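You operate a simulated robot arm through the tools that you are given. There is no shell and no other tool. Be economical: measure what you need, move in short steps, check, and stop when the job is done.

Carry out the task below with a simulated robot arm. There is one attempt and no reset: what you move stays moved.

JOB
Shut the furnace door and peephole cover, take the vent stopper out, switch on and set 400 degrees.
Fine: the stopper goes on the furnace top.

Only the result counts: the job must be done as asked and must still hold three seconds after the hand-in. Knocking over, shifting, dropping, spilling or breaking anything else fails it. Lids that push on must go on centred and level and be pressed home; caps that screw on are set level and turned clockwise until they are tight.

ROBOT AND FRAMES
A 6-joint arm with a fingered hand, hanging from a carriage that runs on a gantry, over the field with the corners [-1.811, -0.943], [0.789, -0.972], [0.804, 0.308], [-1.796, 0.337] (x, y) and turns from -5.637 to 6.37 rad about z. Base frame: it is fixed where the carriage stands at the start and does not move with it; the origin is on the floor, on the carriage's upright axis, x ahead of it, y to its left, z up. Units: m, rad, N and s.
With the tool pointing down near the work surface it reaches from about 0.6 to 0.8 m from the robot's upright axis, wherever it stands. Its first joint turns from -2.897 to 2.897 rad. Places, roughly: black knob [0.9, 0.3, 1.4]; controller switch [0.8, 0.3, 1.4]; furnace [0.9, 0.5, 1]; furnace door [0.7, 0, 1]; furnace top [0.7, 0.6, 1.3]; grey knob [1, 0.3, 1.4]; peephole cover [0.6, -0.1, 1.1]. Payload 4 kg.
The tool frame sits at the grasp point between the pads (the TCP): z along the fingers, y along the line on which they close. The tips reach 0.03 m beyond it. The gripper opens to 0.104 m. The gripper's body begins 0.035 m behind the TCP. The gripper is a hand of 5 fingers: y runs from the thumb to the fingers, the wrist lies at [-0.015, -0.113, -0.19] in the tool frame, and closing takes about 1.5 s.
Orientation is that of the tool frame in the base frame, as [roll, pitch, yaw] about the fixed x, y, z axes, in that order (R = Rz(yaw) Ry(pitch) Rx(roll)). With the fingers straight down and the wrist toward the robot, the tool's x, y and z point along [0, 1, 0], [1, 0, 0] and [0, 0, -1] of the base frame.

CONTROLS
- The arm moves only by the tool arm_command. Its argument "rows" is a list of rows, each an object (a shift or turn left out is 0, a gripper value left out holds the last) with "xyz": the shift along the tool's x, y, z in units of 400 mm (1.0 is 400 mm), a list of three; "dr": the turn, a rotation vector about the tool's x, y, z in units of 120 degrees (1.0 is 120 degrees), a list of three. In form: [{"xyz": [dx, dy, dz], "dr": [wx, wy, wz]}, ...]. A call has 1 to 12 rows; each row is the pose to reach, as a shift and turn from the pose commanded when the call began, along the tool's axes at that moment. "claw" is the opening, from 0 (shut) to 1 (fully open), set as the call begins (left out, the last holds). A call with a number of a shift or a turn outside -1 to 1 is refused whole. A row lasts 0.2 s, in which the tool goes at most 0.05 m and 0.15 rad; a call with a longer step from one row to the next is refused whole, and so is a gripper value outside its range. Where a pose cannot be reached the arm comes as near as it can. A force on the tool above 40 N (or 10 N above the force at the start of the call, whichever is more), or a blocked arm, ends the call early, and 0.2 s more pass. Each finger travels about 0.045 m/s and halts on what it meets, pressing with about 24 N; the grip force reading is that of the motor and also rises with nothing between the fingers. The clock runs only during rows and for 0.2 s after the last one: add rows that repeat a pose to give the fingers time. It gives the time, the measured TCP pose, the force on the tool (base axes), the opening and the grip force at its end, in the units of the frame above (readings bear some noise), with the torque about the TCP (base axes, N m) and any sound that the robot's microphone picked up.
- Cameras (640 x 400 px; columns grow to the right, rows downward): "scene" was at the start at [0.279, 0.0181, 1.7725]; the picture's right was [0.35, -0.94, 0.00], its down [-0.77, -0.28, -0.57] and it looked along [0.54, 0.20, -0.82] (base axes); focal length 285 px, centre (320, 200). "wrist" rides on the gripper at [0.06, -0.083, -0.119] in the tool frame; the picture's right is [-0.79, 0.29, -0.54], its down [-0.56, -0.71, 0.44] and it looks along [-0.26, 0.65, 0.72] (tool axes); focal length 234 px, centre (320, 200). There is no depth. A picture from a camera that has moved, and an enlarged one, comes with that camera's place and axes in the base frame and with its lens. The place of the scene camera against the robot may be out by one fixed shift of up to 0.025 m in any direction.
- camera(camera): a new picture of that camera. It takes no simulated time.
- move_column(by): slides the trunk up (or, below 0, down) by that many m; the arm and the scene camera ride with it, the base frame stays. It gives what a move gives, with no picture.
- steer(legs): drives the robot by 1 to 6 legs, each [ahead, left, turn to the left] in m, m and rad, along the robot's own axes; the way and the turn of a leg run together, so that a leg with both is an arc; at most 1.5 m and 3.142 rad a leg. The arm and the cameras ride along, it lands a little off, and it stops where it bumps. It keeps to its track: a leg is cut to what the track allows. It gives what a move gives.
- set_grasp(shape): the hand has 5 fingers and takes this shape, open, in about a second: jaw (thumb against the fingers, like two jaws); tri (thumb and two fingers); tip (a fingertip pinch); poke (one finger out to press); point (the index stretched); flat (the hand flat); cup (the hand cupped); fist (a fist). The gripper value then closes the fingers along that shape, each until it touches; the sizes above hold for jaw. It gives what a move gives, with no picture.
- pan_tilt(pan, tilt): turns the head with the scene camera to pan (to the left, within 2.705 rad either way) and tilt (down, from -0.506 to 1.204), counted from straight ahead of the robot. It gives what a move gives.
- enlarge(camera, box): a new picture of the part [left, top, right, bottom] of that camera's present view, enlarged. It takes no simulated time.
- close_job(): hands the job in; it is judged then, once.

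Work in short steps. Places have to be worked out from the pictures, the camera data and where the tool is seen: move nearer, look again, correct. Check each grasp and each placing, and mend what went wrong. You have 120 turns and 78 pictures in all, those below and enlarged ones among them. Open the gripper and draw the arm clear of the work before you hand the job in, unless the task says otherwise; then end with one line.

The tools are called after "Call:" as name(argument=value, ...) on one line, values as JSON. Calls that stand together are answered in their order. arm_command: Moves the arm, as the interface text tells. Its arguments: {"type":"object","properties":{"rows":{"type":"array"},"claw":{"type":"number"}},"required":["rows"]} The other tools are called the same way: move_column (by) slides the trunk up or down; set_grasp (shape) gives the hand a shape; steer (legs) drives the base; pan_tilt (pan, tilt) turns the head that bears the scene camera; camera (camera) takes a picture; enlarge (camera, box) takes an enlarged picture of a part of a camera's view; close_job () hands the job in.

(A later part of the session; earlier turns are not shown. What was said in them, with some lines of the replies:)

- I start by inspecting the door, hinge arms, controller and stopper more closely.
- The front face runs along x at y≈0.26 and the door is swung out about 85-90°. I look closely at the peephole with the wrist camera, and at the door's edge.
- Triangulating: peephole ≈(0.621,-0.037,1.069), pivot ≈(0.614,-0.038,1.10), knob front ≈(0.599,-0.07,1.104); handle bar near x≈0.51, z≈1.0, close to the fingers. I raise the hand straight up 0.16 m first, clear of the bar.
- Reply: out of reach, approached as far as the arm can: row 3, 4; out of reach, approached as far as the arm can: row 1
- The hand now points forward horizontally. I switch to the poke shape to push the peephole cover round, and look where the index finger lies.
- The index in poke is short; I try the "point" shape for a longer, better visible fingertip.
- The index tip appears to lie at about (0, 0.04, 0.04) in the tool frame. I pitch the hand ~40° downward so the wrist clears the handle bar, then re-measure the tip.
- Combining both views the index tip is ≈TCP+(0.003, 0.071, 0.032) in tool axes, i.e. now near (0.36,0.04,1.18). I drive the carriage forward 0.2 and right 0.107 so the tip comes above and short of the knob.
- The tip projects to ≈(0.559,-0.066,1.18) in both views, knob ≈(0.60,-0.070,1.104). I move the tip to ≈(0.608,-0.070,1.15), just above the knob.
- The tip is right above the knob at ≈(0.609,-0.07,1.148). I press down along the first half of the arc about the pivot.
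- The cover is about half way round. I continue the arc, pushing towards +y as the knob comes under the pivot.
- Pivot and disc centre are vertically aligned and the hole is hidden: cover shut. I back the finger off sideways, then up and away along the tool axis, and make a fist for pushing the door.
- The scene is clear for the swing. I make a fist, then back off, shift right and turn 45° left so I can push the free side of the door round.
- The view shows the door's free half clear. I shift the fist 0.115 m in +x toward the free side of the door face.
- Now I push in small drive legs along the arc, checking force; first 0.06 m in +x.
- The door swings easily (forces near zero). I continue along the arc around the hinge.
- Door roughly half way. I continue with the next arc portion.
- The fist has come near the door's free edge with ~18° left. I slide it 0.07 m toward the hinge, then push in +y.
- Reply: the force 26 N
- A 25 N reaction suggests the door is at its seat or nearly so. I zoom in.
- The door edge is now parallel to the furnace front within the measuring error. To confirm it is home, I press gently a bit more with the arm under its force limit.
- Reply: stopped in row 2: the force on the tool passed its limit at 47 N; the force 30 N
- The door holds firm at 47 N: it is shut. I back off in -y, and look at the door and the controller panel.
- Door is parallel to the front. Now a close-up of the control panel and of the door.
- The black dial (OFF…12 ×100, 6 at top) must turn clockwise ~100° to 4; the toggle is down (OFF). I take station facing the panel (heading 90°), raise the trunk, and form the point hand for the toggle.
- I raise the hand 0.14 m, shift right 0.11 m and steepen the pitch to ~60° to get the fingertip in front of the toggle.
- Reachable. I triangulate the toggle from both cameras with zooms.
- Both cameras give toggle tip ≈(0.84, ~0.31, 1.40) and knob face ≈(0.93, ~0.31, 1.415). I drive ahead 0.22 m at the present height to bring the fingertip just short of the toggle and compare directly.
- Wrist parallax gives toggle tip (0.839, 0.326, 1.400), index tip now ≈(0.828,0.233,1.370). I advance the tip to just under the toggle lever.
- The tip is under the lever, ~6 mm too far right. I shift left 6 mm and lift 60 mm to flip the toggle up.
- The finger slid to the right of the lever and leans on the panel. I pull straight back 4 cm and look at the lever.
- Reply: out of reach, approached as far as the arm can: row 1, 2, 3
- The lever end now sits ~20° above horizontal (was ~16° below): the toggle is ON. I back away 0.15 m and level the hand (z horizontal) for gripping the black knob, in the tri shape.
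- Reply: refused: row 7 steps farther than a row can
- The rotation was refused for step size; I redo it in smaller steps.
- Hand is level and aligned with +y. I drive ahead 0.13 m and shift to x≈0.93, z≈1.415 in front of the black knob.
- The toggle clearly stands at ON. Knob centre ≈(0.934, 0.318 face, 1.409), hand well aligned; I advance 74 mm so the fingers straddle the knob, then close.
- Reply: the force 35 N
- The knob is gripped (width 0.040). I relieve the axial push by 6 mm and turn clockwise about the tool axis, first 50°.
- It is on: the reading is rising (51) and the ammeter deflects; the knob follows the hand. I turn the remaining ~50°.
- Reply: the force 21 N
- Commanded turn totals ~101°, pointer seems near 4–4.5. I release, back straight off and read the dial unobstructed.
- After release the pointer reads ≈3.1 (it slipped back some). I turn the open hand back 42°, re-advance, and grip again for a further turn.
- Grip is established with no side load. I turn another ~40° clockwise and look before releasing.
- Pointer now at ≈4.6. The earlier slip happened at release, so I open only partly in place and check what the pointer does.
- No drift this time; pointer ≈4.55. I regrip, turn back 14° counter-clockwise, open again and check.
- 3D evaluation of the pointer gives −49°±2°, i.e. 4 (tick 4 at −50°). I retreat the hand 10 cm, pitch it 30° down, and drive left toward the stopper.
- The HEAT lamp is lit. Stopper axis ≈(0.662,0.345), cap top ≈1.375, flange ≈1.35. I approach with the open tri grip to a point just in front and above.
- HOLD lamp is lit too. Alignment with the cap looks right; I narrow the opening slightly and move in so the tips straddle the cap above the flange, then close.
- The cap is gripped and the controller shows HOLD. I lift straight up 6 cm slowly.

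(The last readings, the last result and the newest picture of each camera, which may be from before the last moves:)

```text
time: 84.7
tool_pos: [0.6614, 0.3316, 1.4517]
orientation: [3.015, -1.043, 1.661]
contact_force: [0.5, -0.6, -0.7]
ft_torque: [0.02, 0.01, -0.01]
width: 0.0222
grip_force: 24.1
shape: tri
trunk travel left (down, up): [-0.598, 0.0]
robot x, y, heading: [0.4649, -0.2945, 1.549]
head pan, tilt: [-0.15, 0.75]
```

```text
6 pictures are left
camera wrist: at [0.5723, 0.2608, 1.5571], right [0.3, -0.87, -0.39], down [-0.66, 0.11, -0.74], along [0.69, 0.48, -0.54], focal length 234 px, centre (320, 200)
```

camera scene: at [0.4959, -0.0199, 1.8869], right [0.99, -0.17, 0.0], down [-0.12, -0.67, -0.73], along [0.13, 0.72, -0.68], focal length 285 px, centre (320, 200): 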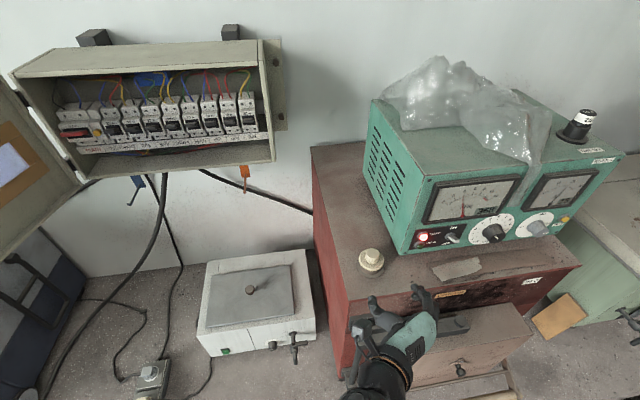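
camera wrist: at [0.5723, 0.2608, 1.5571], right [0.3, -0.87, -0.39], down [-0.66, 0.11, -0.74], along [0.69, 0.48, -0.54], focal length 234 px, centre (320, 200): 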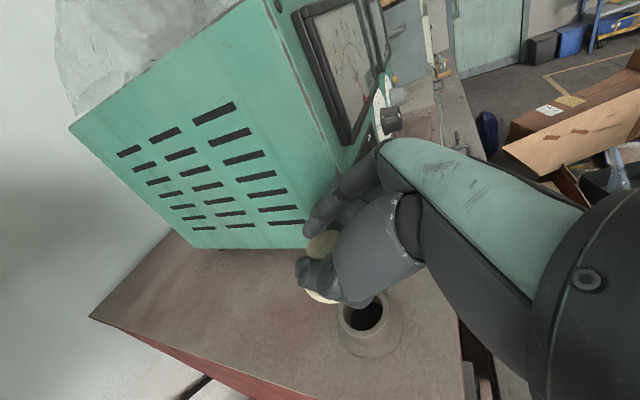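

The stopper is out; the open vent is visible. I carry it 0.115 m back over the free strip beside the controller.

Call:
steer(legs=[[0.115, -0.003, 0]])

Call:
arm_command(rows=[{"xyz": [-0.022, -0.0016, 0.0125]}, {"xyz": [-0.043, -0.0032, 0.025]}, {"xyz": [-0.065, -0.0048, 0.0375]}, {"xyz": [-0.065, -0.0048, 0.0375]}])

Call:
enlarge(camera="scene", box=[320, 200, 460, 310])

```text
time: 85.9
tool_pos: [0.6686, 0.4451, 1.4502]
orientation: [3.014, -1.041, 1.66]
contact_force: [-0.6, -0.5, 0.2]
ft_torque: [-0.01, -0.02, -0.01]
width: 0.0222
grip_force: 24.0
shape: tri
trunk travel left (down, up): [-0.598, 0.0]
robot x, y, heading: [0.4709, -0.1828, 1.546]
head pan, tilt: [-0.15, 0.75]
```

```text
time: 86.9
tool_pos: [0.6677, 0.4461, 1.4206]
orientation: [3.015, -1.043, 1.661]
contact_force: [0.6, 0.7, -0.4]
ft_torque: [-0.02, -0.01, -0.01]
width: 0.0219
grip_force: 23.8
shape: tri
trunk travel left (down, up): [-0.598, 0.0]
robot x, y, heading: [0.47, -0.1795, 1.549]
head pan, tilt: [-0.15, 0.75]
```

```text
3.64 times, centred on (390, 255) of scene
camera zoom: at [0.5014, 0.0948, 1.8869], right [0.99, -0.17, 0.0], down [-0.12, -0.67, -0.73], along [0.13, 0.72, -0.68], focal length 1036 px, centre (66, 0)
```

zoom: 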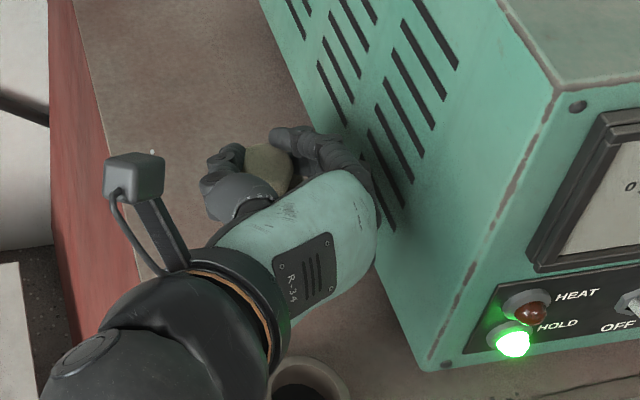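

The hand is close to the controller side, so I shift 15 mm left first, then lower in small steps watching the force.

Call:
arm_command(rows=[{"xyz": [0, -0.0375, 0]}, {"xyz": [-0.0086, -0.038, 0.005]}, {"xyz": [-0.0172, -0.0386, 0.01]}, {"xyz": [-0.0258, -0.0392, 0.015]}, {"xyz": [-0.0258, -0.0392, 0.015]}])

Call:
arm_command(rows=[{"xyz": [-0.0086, -0.0006, 0.005]}, {"xyz": [-0.0086, -0.0006, 0.005]}])

Call:
arm_command(rows=[{"xyz": [-0.0086, -0.0006, 0.005]}, {"xyz": [-0.0086, -0.0006, 0.005]}])

```text
time: 88.1
tool_pos: [0.6515, 0.4461, 1.4069]
orientation: [3.018, -1.043, 1.659]
contact_force: [-0.4, 0.4, -0.5]
ft_torque: [0.02, -0.02, 0.03]
width: 0.0218
grip_force: 24.2
shape: tri
trunk travel left (down, up): [-0.598, 0.0]
robot x, y, heading: [0.4747, -0.1778, 1.548]
head pan, tilt: [-0.15, 0.75]
```

```text
time: 88.7
tool_pos: [0.6537, 0.447, 1.4023]
orientation: [3.018, -1.042, 1.659]
contact_force: [0.3, 0.9, 0.4]
ft_torque: [0.01, 0.01, 0.02]
width: 0.0218
grip_force: 24.8
shape: tri
trunk travel left (down, up): [-0.598, 0.0]
robot x, y, heading: [0.4688, -0.1796, 1.546]
head pan, tilt: [-0.15, 0.75]
```

```text
time: 89.3
tool_pos: [0.6519, 0.4457, 1.3989]
orientation: [3.017, -1.043, 1.659]
contact_force: [0.9, 0.6, -0.9]
ft_torque: [0.02, 0.01, -0.02]
width: 0.0221
grip_force: 23.8
shape: tri
trunk travel left (down, up): [-0.598, 0.0]
robot x, y, heading: [0.471, -0.1811, 1.551]
head pan, tilt: [-0.15, 0.75]
```

No contact yet at TCP z 1.399; I continue in 3–4 mm steps.

Call:
arm_command(rows=[{"xyz": [-0.0075, -0.0005, 0.0044]}, {"xyz": [-0.0075, -0.0005, 0.0044]}])

Call:
arm_command(rows=[{"xyz": [-0.0075, -0.0005, 0.0044]}, {"xyz": [-0.0075, -0.0005, 0.0044]}])

Call:
enlarge(camera="wrist", box=[250, 200, 410, 360])

```text
time: 89.9
tool_pos: [0.6522, 0.4467, 1.3947]
orientation: [3.017, -1.042, 1.659]
contact_force: [0.3, -0.4, -0.6]
ft_torque: [0.01, -0.02, -0.03]
width: 0.0219
grip_force: 24.2
shape: tri
trunk travel left (down, up): [-0.598, 0.0]
robot x, y, heading: [0.4683, -0.1795, 1.547]
head pan, tilt: [-0.15, 0.75]
```

```text
time: 90.5
tool_pos: [0.6533, 0.4454, 1.393]
orientation: [3.017, -1.043, 1.659]
contact_force: [-0.6, 0.1, -0.3]
ft_torque: [0.01, -0.01, -0.01]
width: 0.022
grip_force: 23.7
shape: tri
trunk travel left (down, up): [-0.598, 0.0]
robot x, y, heading: [0.4702, -0.1815, 1.548]
head pan, tilt: [-0.15, 0.75]
```

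```text
2.50 times, centred on (330, 280) of wrist
camera zoom: at [0.5629, 0.3752, 1.4987], right [0.3, -0.87, -0.39], down [-0.66, 0.11, -0.74], along [0.69, 0.48, -0.54], focal length 585 px, centre (295, 0)
```

zoom: 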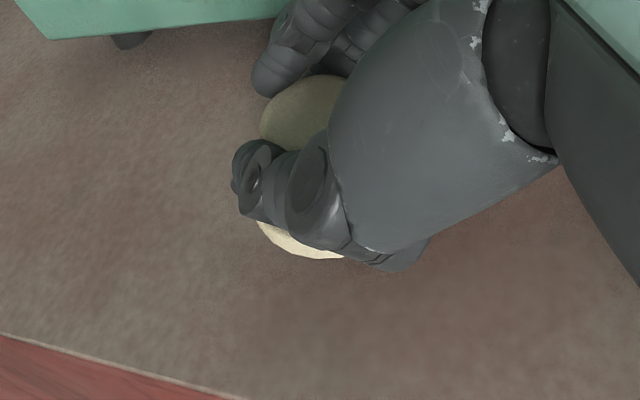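

Still no contact force; I continue lowering in small steps until contact shows.

Call:
arm_command(rows=[{"xyz": [-0.0075, -0.0005, 0.0044]}, {"xyz": [-0.0075, -0.0005, 0.0044]}])

Call:
arm_command(rows=[{"xyz": [-0.0075, -0.0005, 0.0044]}, {"xyz": [-0.0075, -0.0005, 0.0044]}])

Call:
arm_command(rows=[{"xyz": [-0.0075, -0.0005, 0.0044]}, {"xyz": [-0.0075, -0.0005, 0.0044]}])

```text
time: 91.1
tool_pos: [0.6533, 0.446, 1.3897]
orientation: [3.019, -1.043, 1.659]
contact_force: [0.1, -0.2, -0.7]
ft_torque: [0.0, 0.01, 0.01]
width: 0.022
grip_force: 24.1
shape: tri
trunk travel left (down, up): [-0.598, 0.0]
robot x, y, heading: [0.4695, -0.1797, 1.543]
head pan, tilt: [-0.15, 0.75]
```

```text
time: 91.7
tool_pos: [0.6541, 0.4464, 1.3861]
orientation: [3.017, -1.043, 1.66]
contact_force: [-0.4, -0.3, -0.3]
ft_torque: [0.02, -0.03, 0.0]
width: 0.022
grip_force: 24.3
shape: tri
trunk travel left (down, up): [-0.598, 0.0]
robot x, y, heading: [0.4706, -0.1799, 1.546]
head pan, tilt: [-0.15, 0.75]
```

```text
time: 92.3
tool_pos: [0.6539, 0.4473, 1.3839]
orientation: [3.011, -1.046, 1.665]
contact_force: [0.4, 1.1, 10.4]
ft_torque: [0.16, -0.14, 0.01]
width: 0.0226
grip_force: 23.8
shape: tri
trunk travel left (down, up): [-0.598, 0.0]
robot x, y, heading: [0.4733, -0.1791, 1.544]
head pan, tilt: [-0.15, 0.75]
```

Contact at z≈1.384 (10 N). I ease 1 mm up, open the fingers, and check before retreating.

Call:
arm_command(rows=[{"xyz": [0.004, 0, -0.002]}, {"xyz": [0.004, 0, -0.002]}, {"xyz": [0.004, 0, -0.002]}, {"xyz": [0.004, 0, -0.002]}, {"xyz": [0.004, 0, -0.002]}, {"xyz": [0.004, 0, -0.002]}], claw=0.55)

Call:
enlarge(camera="scene", box=[320, 200, 460, 310])

```text
time: 93.7
tool_pos: [0.6536, 0.4467, 1.3833]
orientation: [3.012, -1.044, 1.664]
contact_force: [0.2, -0.8, 0.4]
ft_torque: [0.0, 0.01, 0.01]
width: 0.057
grip_force: 0.1
shape: tri
trunk travel left (down, up): [-0.598, 0.0]
robot x, y, heading: [0.4747, -0.1805, 1.544]
head pan, tilt: [-0.15, 0.75]
```

```text
3.64 times, centred on (390, 255) of scene
camera zoom: at [0.5014, 0.0948, 1.8869], right [0.99, -0.17, 0.0], down [-0.12, -0.67, -0.73], along [0.13, 0.72, -0.68], focal length 1036 px, centre (66, 0)
```

zoom: 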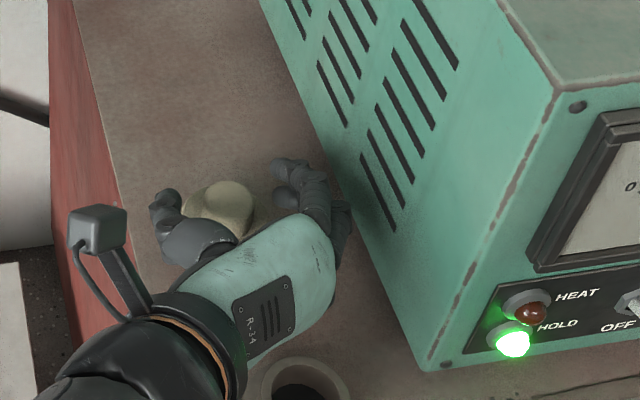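

The stopper stands on the top, fingers clear. I withdraw along the tool axis, then drive back.

Call:
arm_command(rows=[{"xyz": [0, 0, -0.05]}, {"xyz": [0, 0, -0.12]}, {"xyz": [0, 0, -0.2]}, {"xyz": [0, 0, -0.2]}])

Call:
steer(legs=[[-0.35, 0, 0]])

Call:
camera(camera="scene")

```text
time: 94.7
tool_pos: [0.6479, 0.3783, 1.4223]
orientation: [3.012, -1.043, 1.662]
contact_force: [0.1, 0.4, -0.6]
ft_torque: [0.0, 0.0, -0.01]
width: 0.057
grip_force: 0.0
shape: tri
trunk travel left (down, up): [-0.598, 0.0]
robot x, y, heading: [0.4717, -0.1778, 1.55]
head pan, tilt: [-0.15, 0.75]
```

```text
time: 97.0
tool_pos: [0.641, 0.0307, 1.4241]
orientation: [3.02, -1.044, 1.661]
contact_force: [-0.4, -0.2, -0.8]
ft_torque: [0.03, -0.01, 0.03]
width: 0.057
grip_force: 0.0
shape: tri
trunk travel left (down, up): [-0.598, 0.0]
robot x, y, heading: [0.4652, -0.5258, 1.551]
head pan, tilt: [-0.15, 0.75]
```

```text
2 pictures are left
camera scene: at [0.4933, -0.2534, 1.8869], right [0.99, -0.17, 0.0], down [-0.12, -0.67, -0.73], along [0.12, 0.72, -0.68], focal length 285 px, centre (320, 200)
```

scene: 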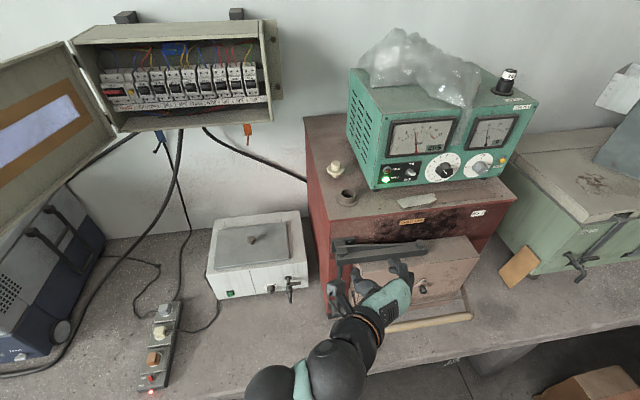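

The stopper stands on the furnace top beside the open vent. I zoom in once on the panel for the settled reading and dial.

Call:
enlarge(camera="scene", box=[365, 110, 525, 200])

```text
4.00 times, centred on (445, 155) of scene
camera zoom: at [0.4933, -0.2534, 1.8869], right [0.99, -0.17, 0.0], down [-0.12, -0.67, -0.73], along [0.12, 0.72, -0.68], focal length 1139 px, centre (-180, 380)
```

zoom: 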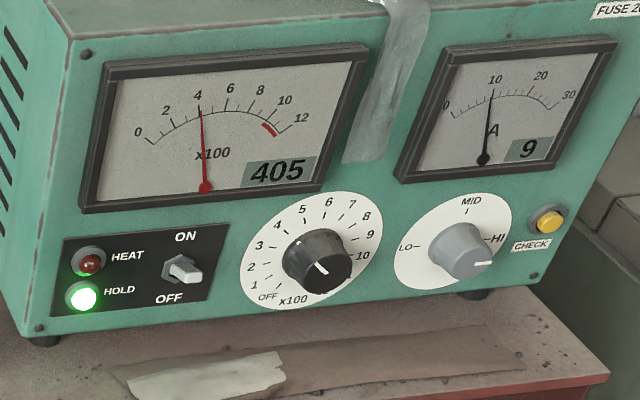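

The controller holds at 405 ≈ 400. I use the last picture to verify the door and peephole cover.

Call:
enlarge(camera="scene", box=[300, 180, 540, 340])

```text
2.50 times, centred on (420, 260) of scene
camera zoom: at [0.4933, -0.2534, 1.8869], right [0.99, -0.17, 0.0], down [-0.12, -0.67, -0.73], along [0.12, 0.72, -0.68], focal length 712 px, centre (70, 50)
```

zoom: 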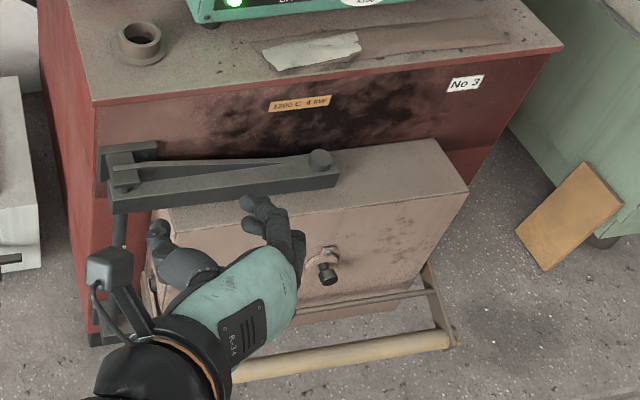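

The door's edge may be a degree or two off parallel, so as a safeguard I'll press it home once more: fist, back off, lower, and move right to x≈0.95, clear of the peephole knob.

Call:
set_grasp(shape="fist")

Call:
steer(legs=[[-0.22, 0, 0], [0, -0.315, 0]])

Call:
move_column(by=-0.29)

```text
time: 97.9
tool_pos: [0.64, 0.0308, 1.4246]
orientation: [3.016, -1.045, 1.664]
contact_force: [0.1, -0.6, 0.4]
ft_torque: [-0.02, 0.01, 0.01]
width: 0.0002
grip_force: 0.0
shape: fist
trunk travel left (down, up): [-0.598, 0.0]
robot x, y, heading: [0.4667, -0.5262, 1.553]
head pan, tilt: [-0.15, 0.75]
```

```text
time: 101.3
tool_pos: [0.9546, -0.1922, 1.4244]
orientation: [3.016, -1.043, 1.666]
contact_force: [0.2, 0.1, 0.7]
ft_torque: [0.02, 0.01, -0.01]
width: 0.0
grip_force: 0.0
shape: fist
trunk travel left (down, up): [-0.598, 0.0]
robot x, y, heading: [0.7821, -0.7522, 1.555]
head pan, tilt: [-0.15, 0.75]
```

```text
time: 104.2
tool_pos: [0.9552, -0.1927, 1.1337]
orientation: [3.017, -1.044, 1.665]
contact_force: [-0.3, -0.1, 0.2]
ft_torque: [-0.01, -0.01, 0.0]
width: 0.0003
grip_force: 0.0
shape: fist
trunk travel left (down, up): [-0.308, 0.29]
robot x, y, heading: [0.7818, -0.7485, 1.553]
head pan, tilt: [-0.15, 0.75]
```

Now I approach the door face at z≈1.13 and finish with slow, force-limited arm steps.

Call:
steer(legs=[[0.25, 0.0, 0]])

Call:
arm_command(rows=[{"xyz": [0.0125, 0, 0.0216]}, {"xyz": [0.025, -0.001, 0.0432]}, {"xyz": [0.0375, -0.0015, 0.0648]}, {"xyz": [0.05, -0.002, 0.0864]}])

Call:
arm_command(rows=[{"xyz": [0.0125, 0, 0.0216]}, {"xyz": [0.0188, -0.001, 0.0324]}, {"xyz": [0.025, -0.001, 0.0432]}])

```text
time: 106.0
tool_pos: [0.9601, 0.0566, 1.1346]
orientation: [3.015, -1.045, 1.663]
contact_force: [0.1, 0.6, -0.4]
ft_torque: [0.03, 0.01, -0.03]
width: 0.0
grip_force: 0.0
shape: fist
trunk travel left (down, up): [-0.308, 0.29]
robot x, y, heading: [0.7855, -0.5036, 1.553]
head pan, tilt: [-0.15, 0.75]
```

```text
time: 107.0
tool_pos: [0.9617, 0.0957, 1.1344]
orientation: [3.019, -1.044, 1.661]
contact_force: [-0.5, -0.3, 0.3]
ft_torque: [0.0, -0.01, 0.01]
width: 0.0
grip_force: 0.1
shape: fist
trunk travel left (down, up): [-0.308, 0.29]
robot x, y, heading: [0.7866, -0.503, 1.553]
head pan, tilt: [-0.15, 0.75]
```

```text
time: 107.8
tool_pos: [0.9586, 0.1173, 1.1339]
orientation: [3.015, -1.042, 1.664]
contact_force: [0.3, 0.0, -0.2]
ft_torque: [0.01, -0.01, 0.01]
width: 0.0
grip_force: 0.1
shape: fist
trunk travel left (down, up): [-0.308, 0.29]
robot x, y, heading: [0.7837, -0.5044, 1.555]
head pan, tilt: [-0.15, 0.75]
```

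No contact yet; I continue in 5 mm increments.

Call:
arm_command(rows=[{"xyz": [0.0063, 0, 0.0108]}, {"xyz": [0.0125, 0, 0.0216]}, {"xyz": [0.0188, -0.001, 0.0324]}, {"xyz": [0.025, -0.001, 0.0432]}])

Call:
arm_command(rows=[{"xyz": [0.0063, 0, 0.0108]}, {"xyz": [0.0125, 0, 0.0216]}])

Call:
arm_command(rows=[{"xyz": [0.0063, 0, 0.0108]}, {"xyz": [0.0125, 0, 0.0216]}])

```text
time: 108.8
tool_pos: [0.9606, 0.1361, 1.1351]
orientation: [3.017, -1.043, 1.661]
contact_force: [0.9, 0.1, 0.2]
ft_torque: [-0.01, -0.01, 0.01]
width: 0.0002
grip_force: 0.0
shape: fist
trunk travel left (down, up): [-0.308, 0.29]
robot x, y, heading: [0.7851, -0.5011, 1.552]
head pan, tilt: [-0.15, 0.75]
```

```text
time: 109.4
tool_pos: [0.9605, 0.1452, 1.1336]
orientation: [3.018, -1.041, 1.663]
contact_force: [0.2, 0.5, 0.0]
ft_torque: [0.02, 0.0, -0.01]
width: 0.0001
grip_force: 0.0
shape: fist
trunk travel left (down, up): [-0.308, 0.29]
robot x, y, heading: [0.7851, -0.5017, 1.554]
head pan, tilt: [-0.15, 0.75]
```

```text
time: 110.0
tool_pos: [0.959, 0.1563, 1.133]
orientation: [3.016, -1.043, 1.665]
contact_force: [0.5, -0.4, -0.2]
ft_torque: [-0.04, -0.02, -0.02]
width: 0.0002
grip_force: 0.0
shape: fist
trunk travel left (down, up): [-0.308, 0.29]
robot x, y, heading: [0.7828, -0.5032, 1.552]
head pan, tilt: [-0.15, 0.75]
```

Call:
arm_command(rows=[{"xyz": [0.0063, 0, 0.0108]}, {"xyz": [0.0125, 0, 0.0216]}])

Call:
arm_command(rows=[{"xyz": [0.0063, 0, 0.0108]}, {"xyz": [0.0125, 0, 0.0216]}])

Call:
arm_command(rows=[{"xyz": [0.0063, 0, 0.0108]}, {"xyz": [0.0125, 0, 0.0216]}])

```text
time: 110.6
tool_pos: [0.96, 0.1623, 1.1323]
orientation: [3.02, -1.039, 1.659]
contact_force: [-5.6, -18.6, -0.1]
ft_torque: [0.36, -0.1, -0.17]
width: 0.0959
grip_force: 0.0
shape: fist
trunk travel left (down, up): [-0.308, 0.29]
robot x, y, heading: [0.7867, -0.501, 1.554]
head pan, tilt: [-0.15, 0.75]
```

```text
time: 111.0
tool_pos: [0.9598, 0.164, 1.1318]
orientation: [3.021, -1.041, 1.651]
contact_force: [-9.4, -29.8, 2.0]
ft_torque: [0.63, -0.16, -0.07]
width: 0.0961
grip_force: 0.0
shape: fist
trunk travel left (down, up): [-0.308, 0.29]
robot x, y, heading: [0.789, -0.5058, 1.551]
head pan, tilt: [-0.15, 0.75]
stopped in row 2: the force on the tool passed its limit at 48 N (the readings are from after the stop); the commanded pose is now the measured one
```

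```text
time: 111.4
tool_pos: [0.9614, 0.1636, 1.1304]
orientation: [3.028, -1.044, 1.642]
contact_force: [-7.8, -30.3, 0.8]
ft_torque: [0.55, -0.15, -0.09]
width: 0.0961
grip_force: 0.0
shape: fist
trunk travel left (down, up): [-0.308, 0.29]
robot x, y, heading: [0.7858, -0.5019, 1.552]
head pan, tilt: [-0.15, 0.75]
stopped in row 1: the force on the tool passed its limit at 47 N (the readings are from after the stop); the commanded pose is now the measured one
```

The fist met firm resistance at once and the door does not move: it is shut. I back away and open the hand.

Call:
steer(legs=[[-0.35, 0, 0]])

Call:
set_grasp(shape="jaw")

```text
time: 113.6
tool_pos: [0.953, -0.1795, 1.1347]
orientation: [3.019, -1.048, 1.658]
contact_force: [-0.5, 0.3, -0.3]
ft_torque: [-0.01, -0.01, -0.01]
width: 0.0001
grip_force: 0.2
shape: fist
trunk travel left (down, up): [-0.308, 0.29]
robot x, y, heading: [0.7785, -0.8534, 1.561]
head pan, tilt: [-0.15, 0.75]
```

```text
time: 114.5
tool_pos: [0.9539, -0.1785, 1.135]
orientation: [3.018, -1.047, 1.659]
contact_force: [0.4, 0.7, 0.9]
ft_torque: [-0.02, 0.03, 0.0]
width: 0.1037
grip_force: 0.1
shape: jaw
trunk travel left (down, up): [-0.308, 0.29]
robot x, y, heading: [0.7816, -0.8539, 1.56]
head pan, tilt: [-0.15, 0.75]
```

Everything is in place and the arm is clear with the hand open, so I hand the job in.

Call:
close_job()

```text
The job is handed in.
```

The furnace door and peephole cover are shut, the stopper is out and standing on the furnace top, and the controller is on, set to 4 on the ×100 dial and last reading 405 in HOLD.
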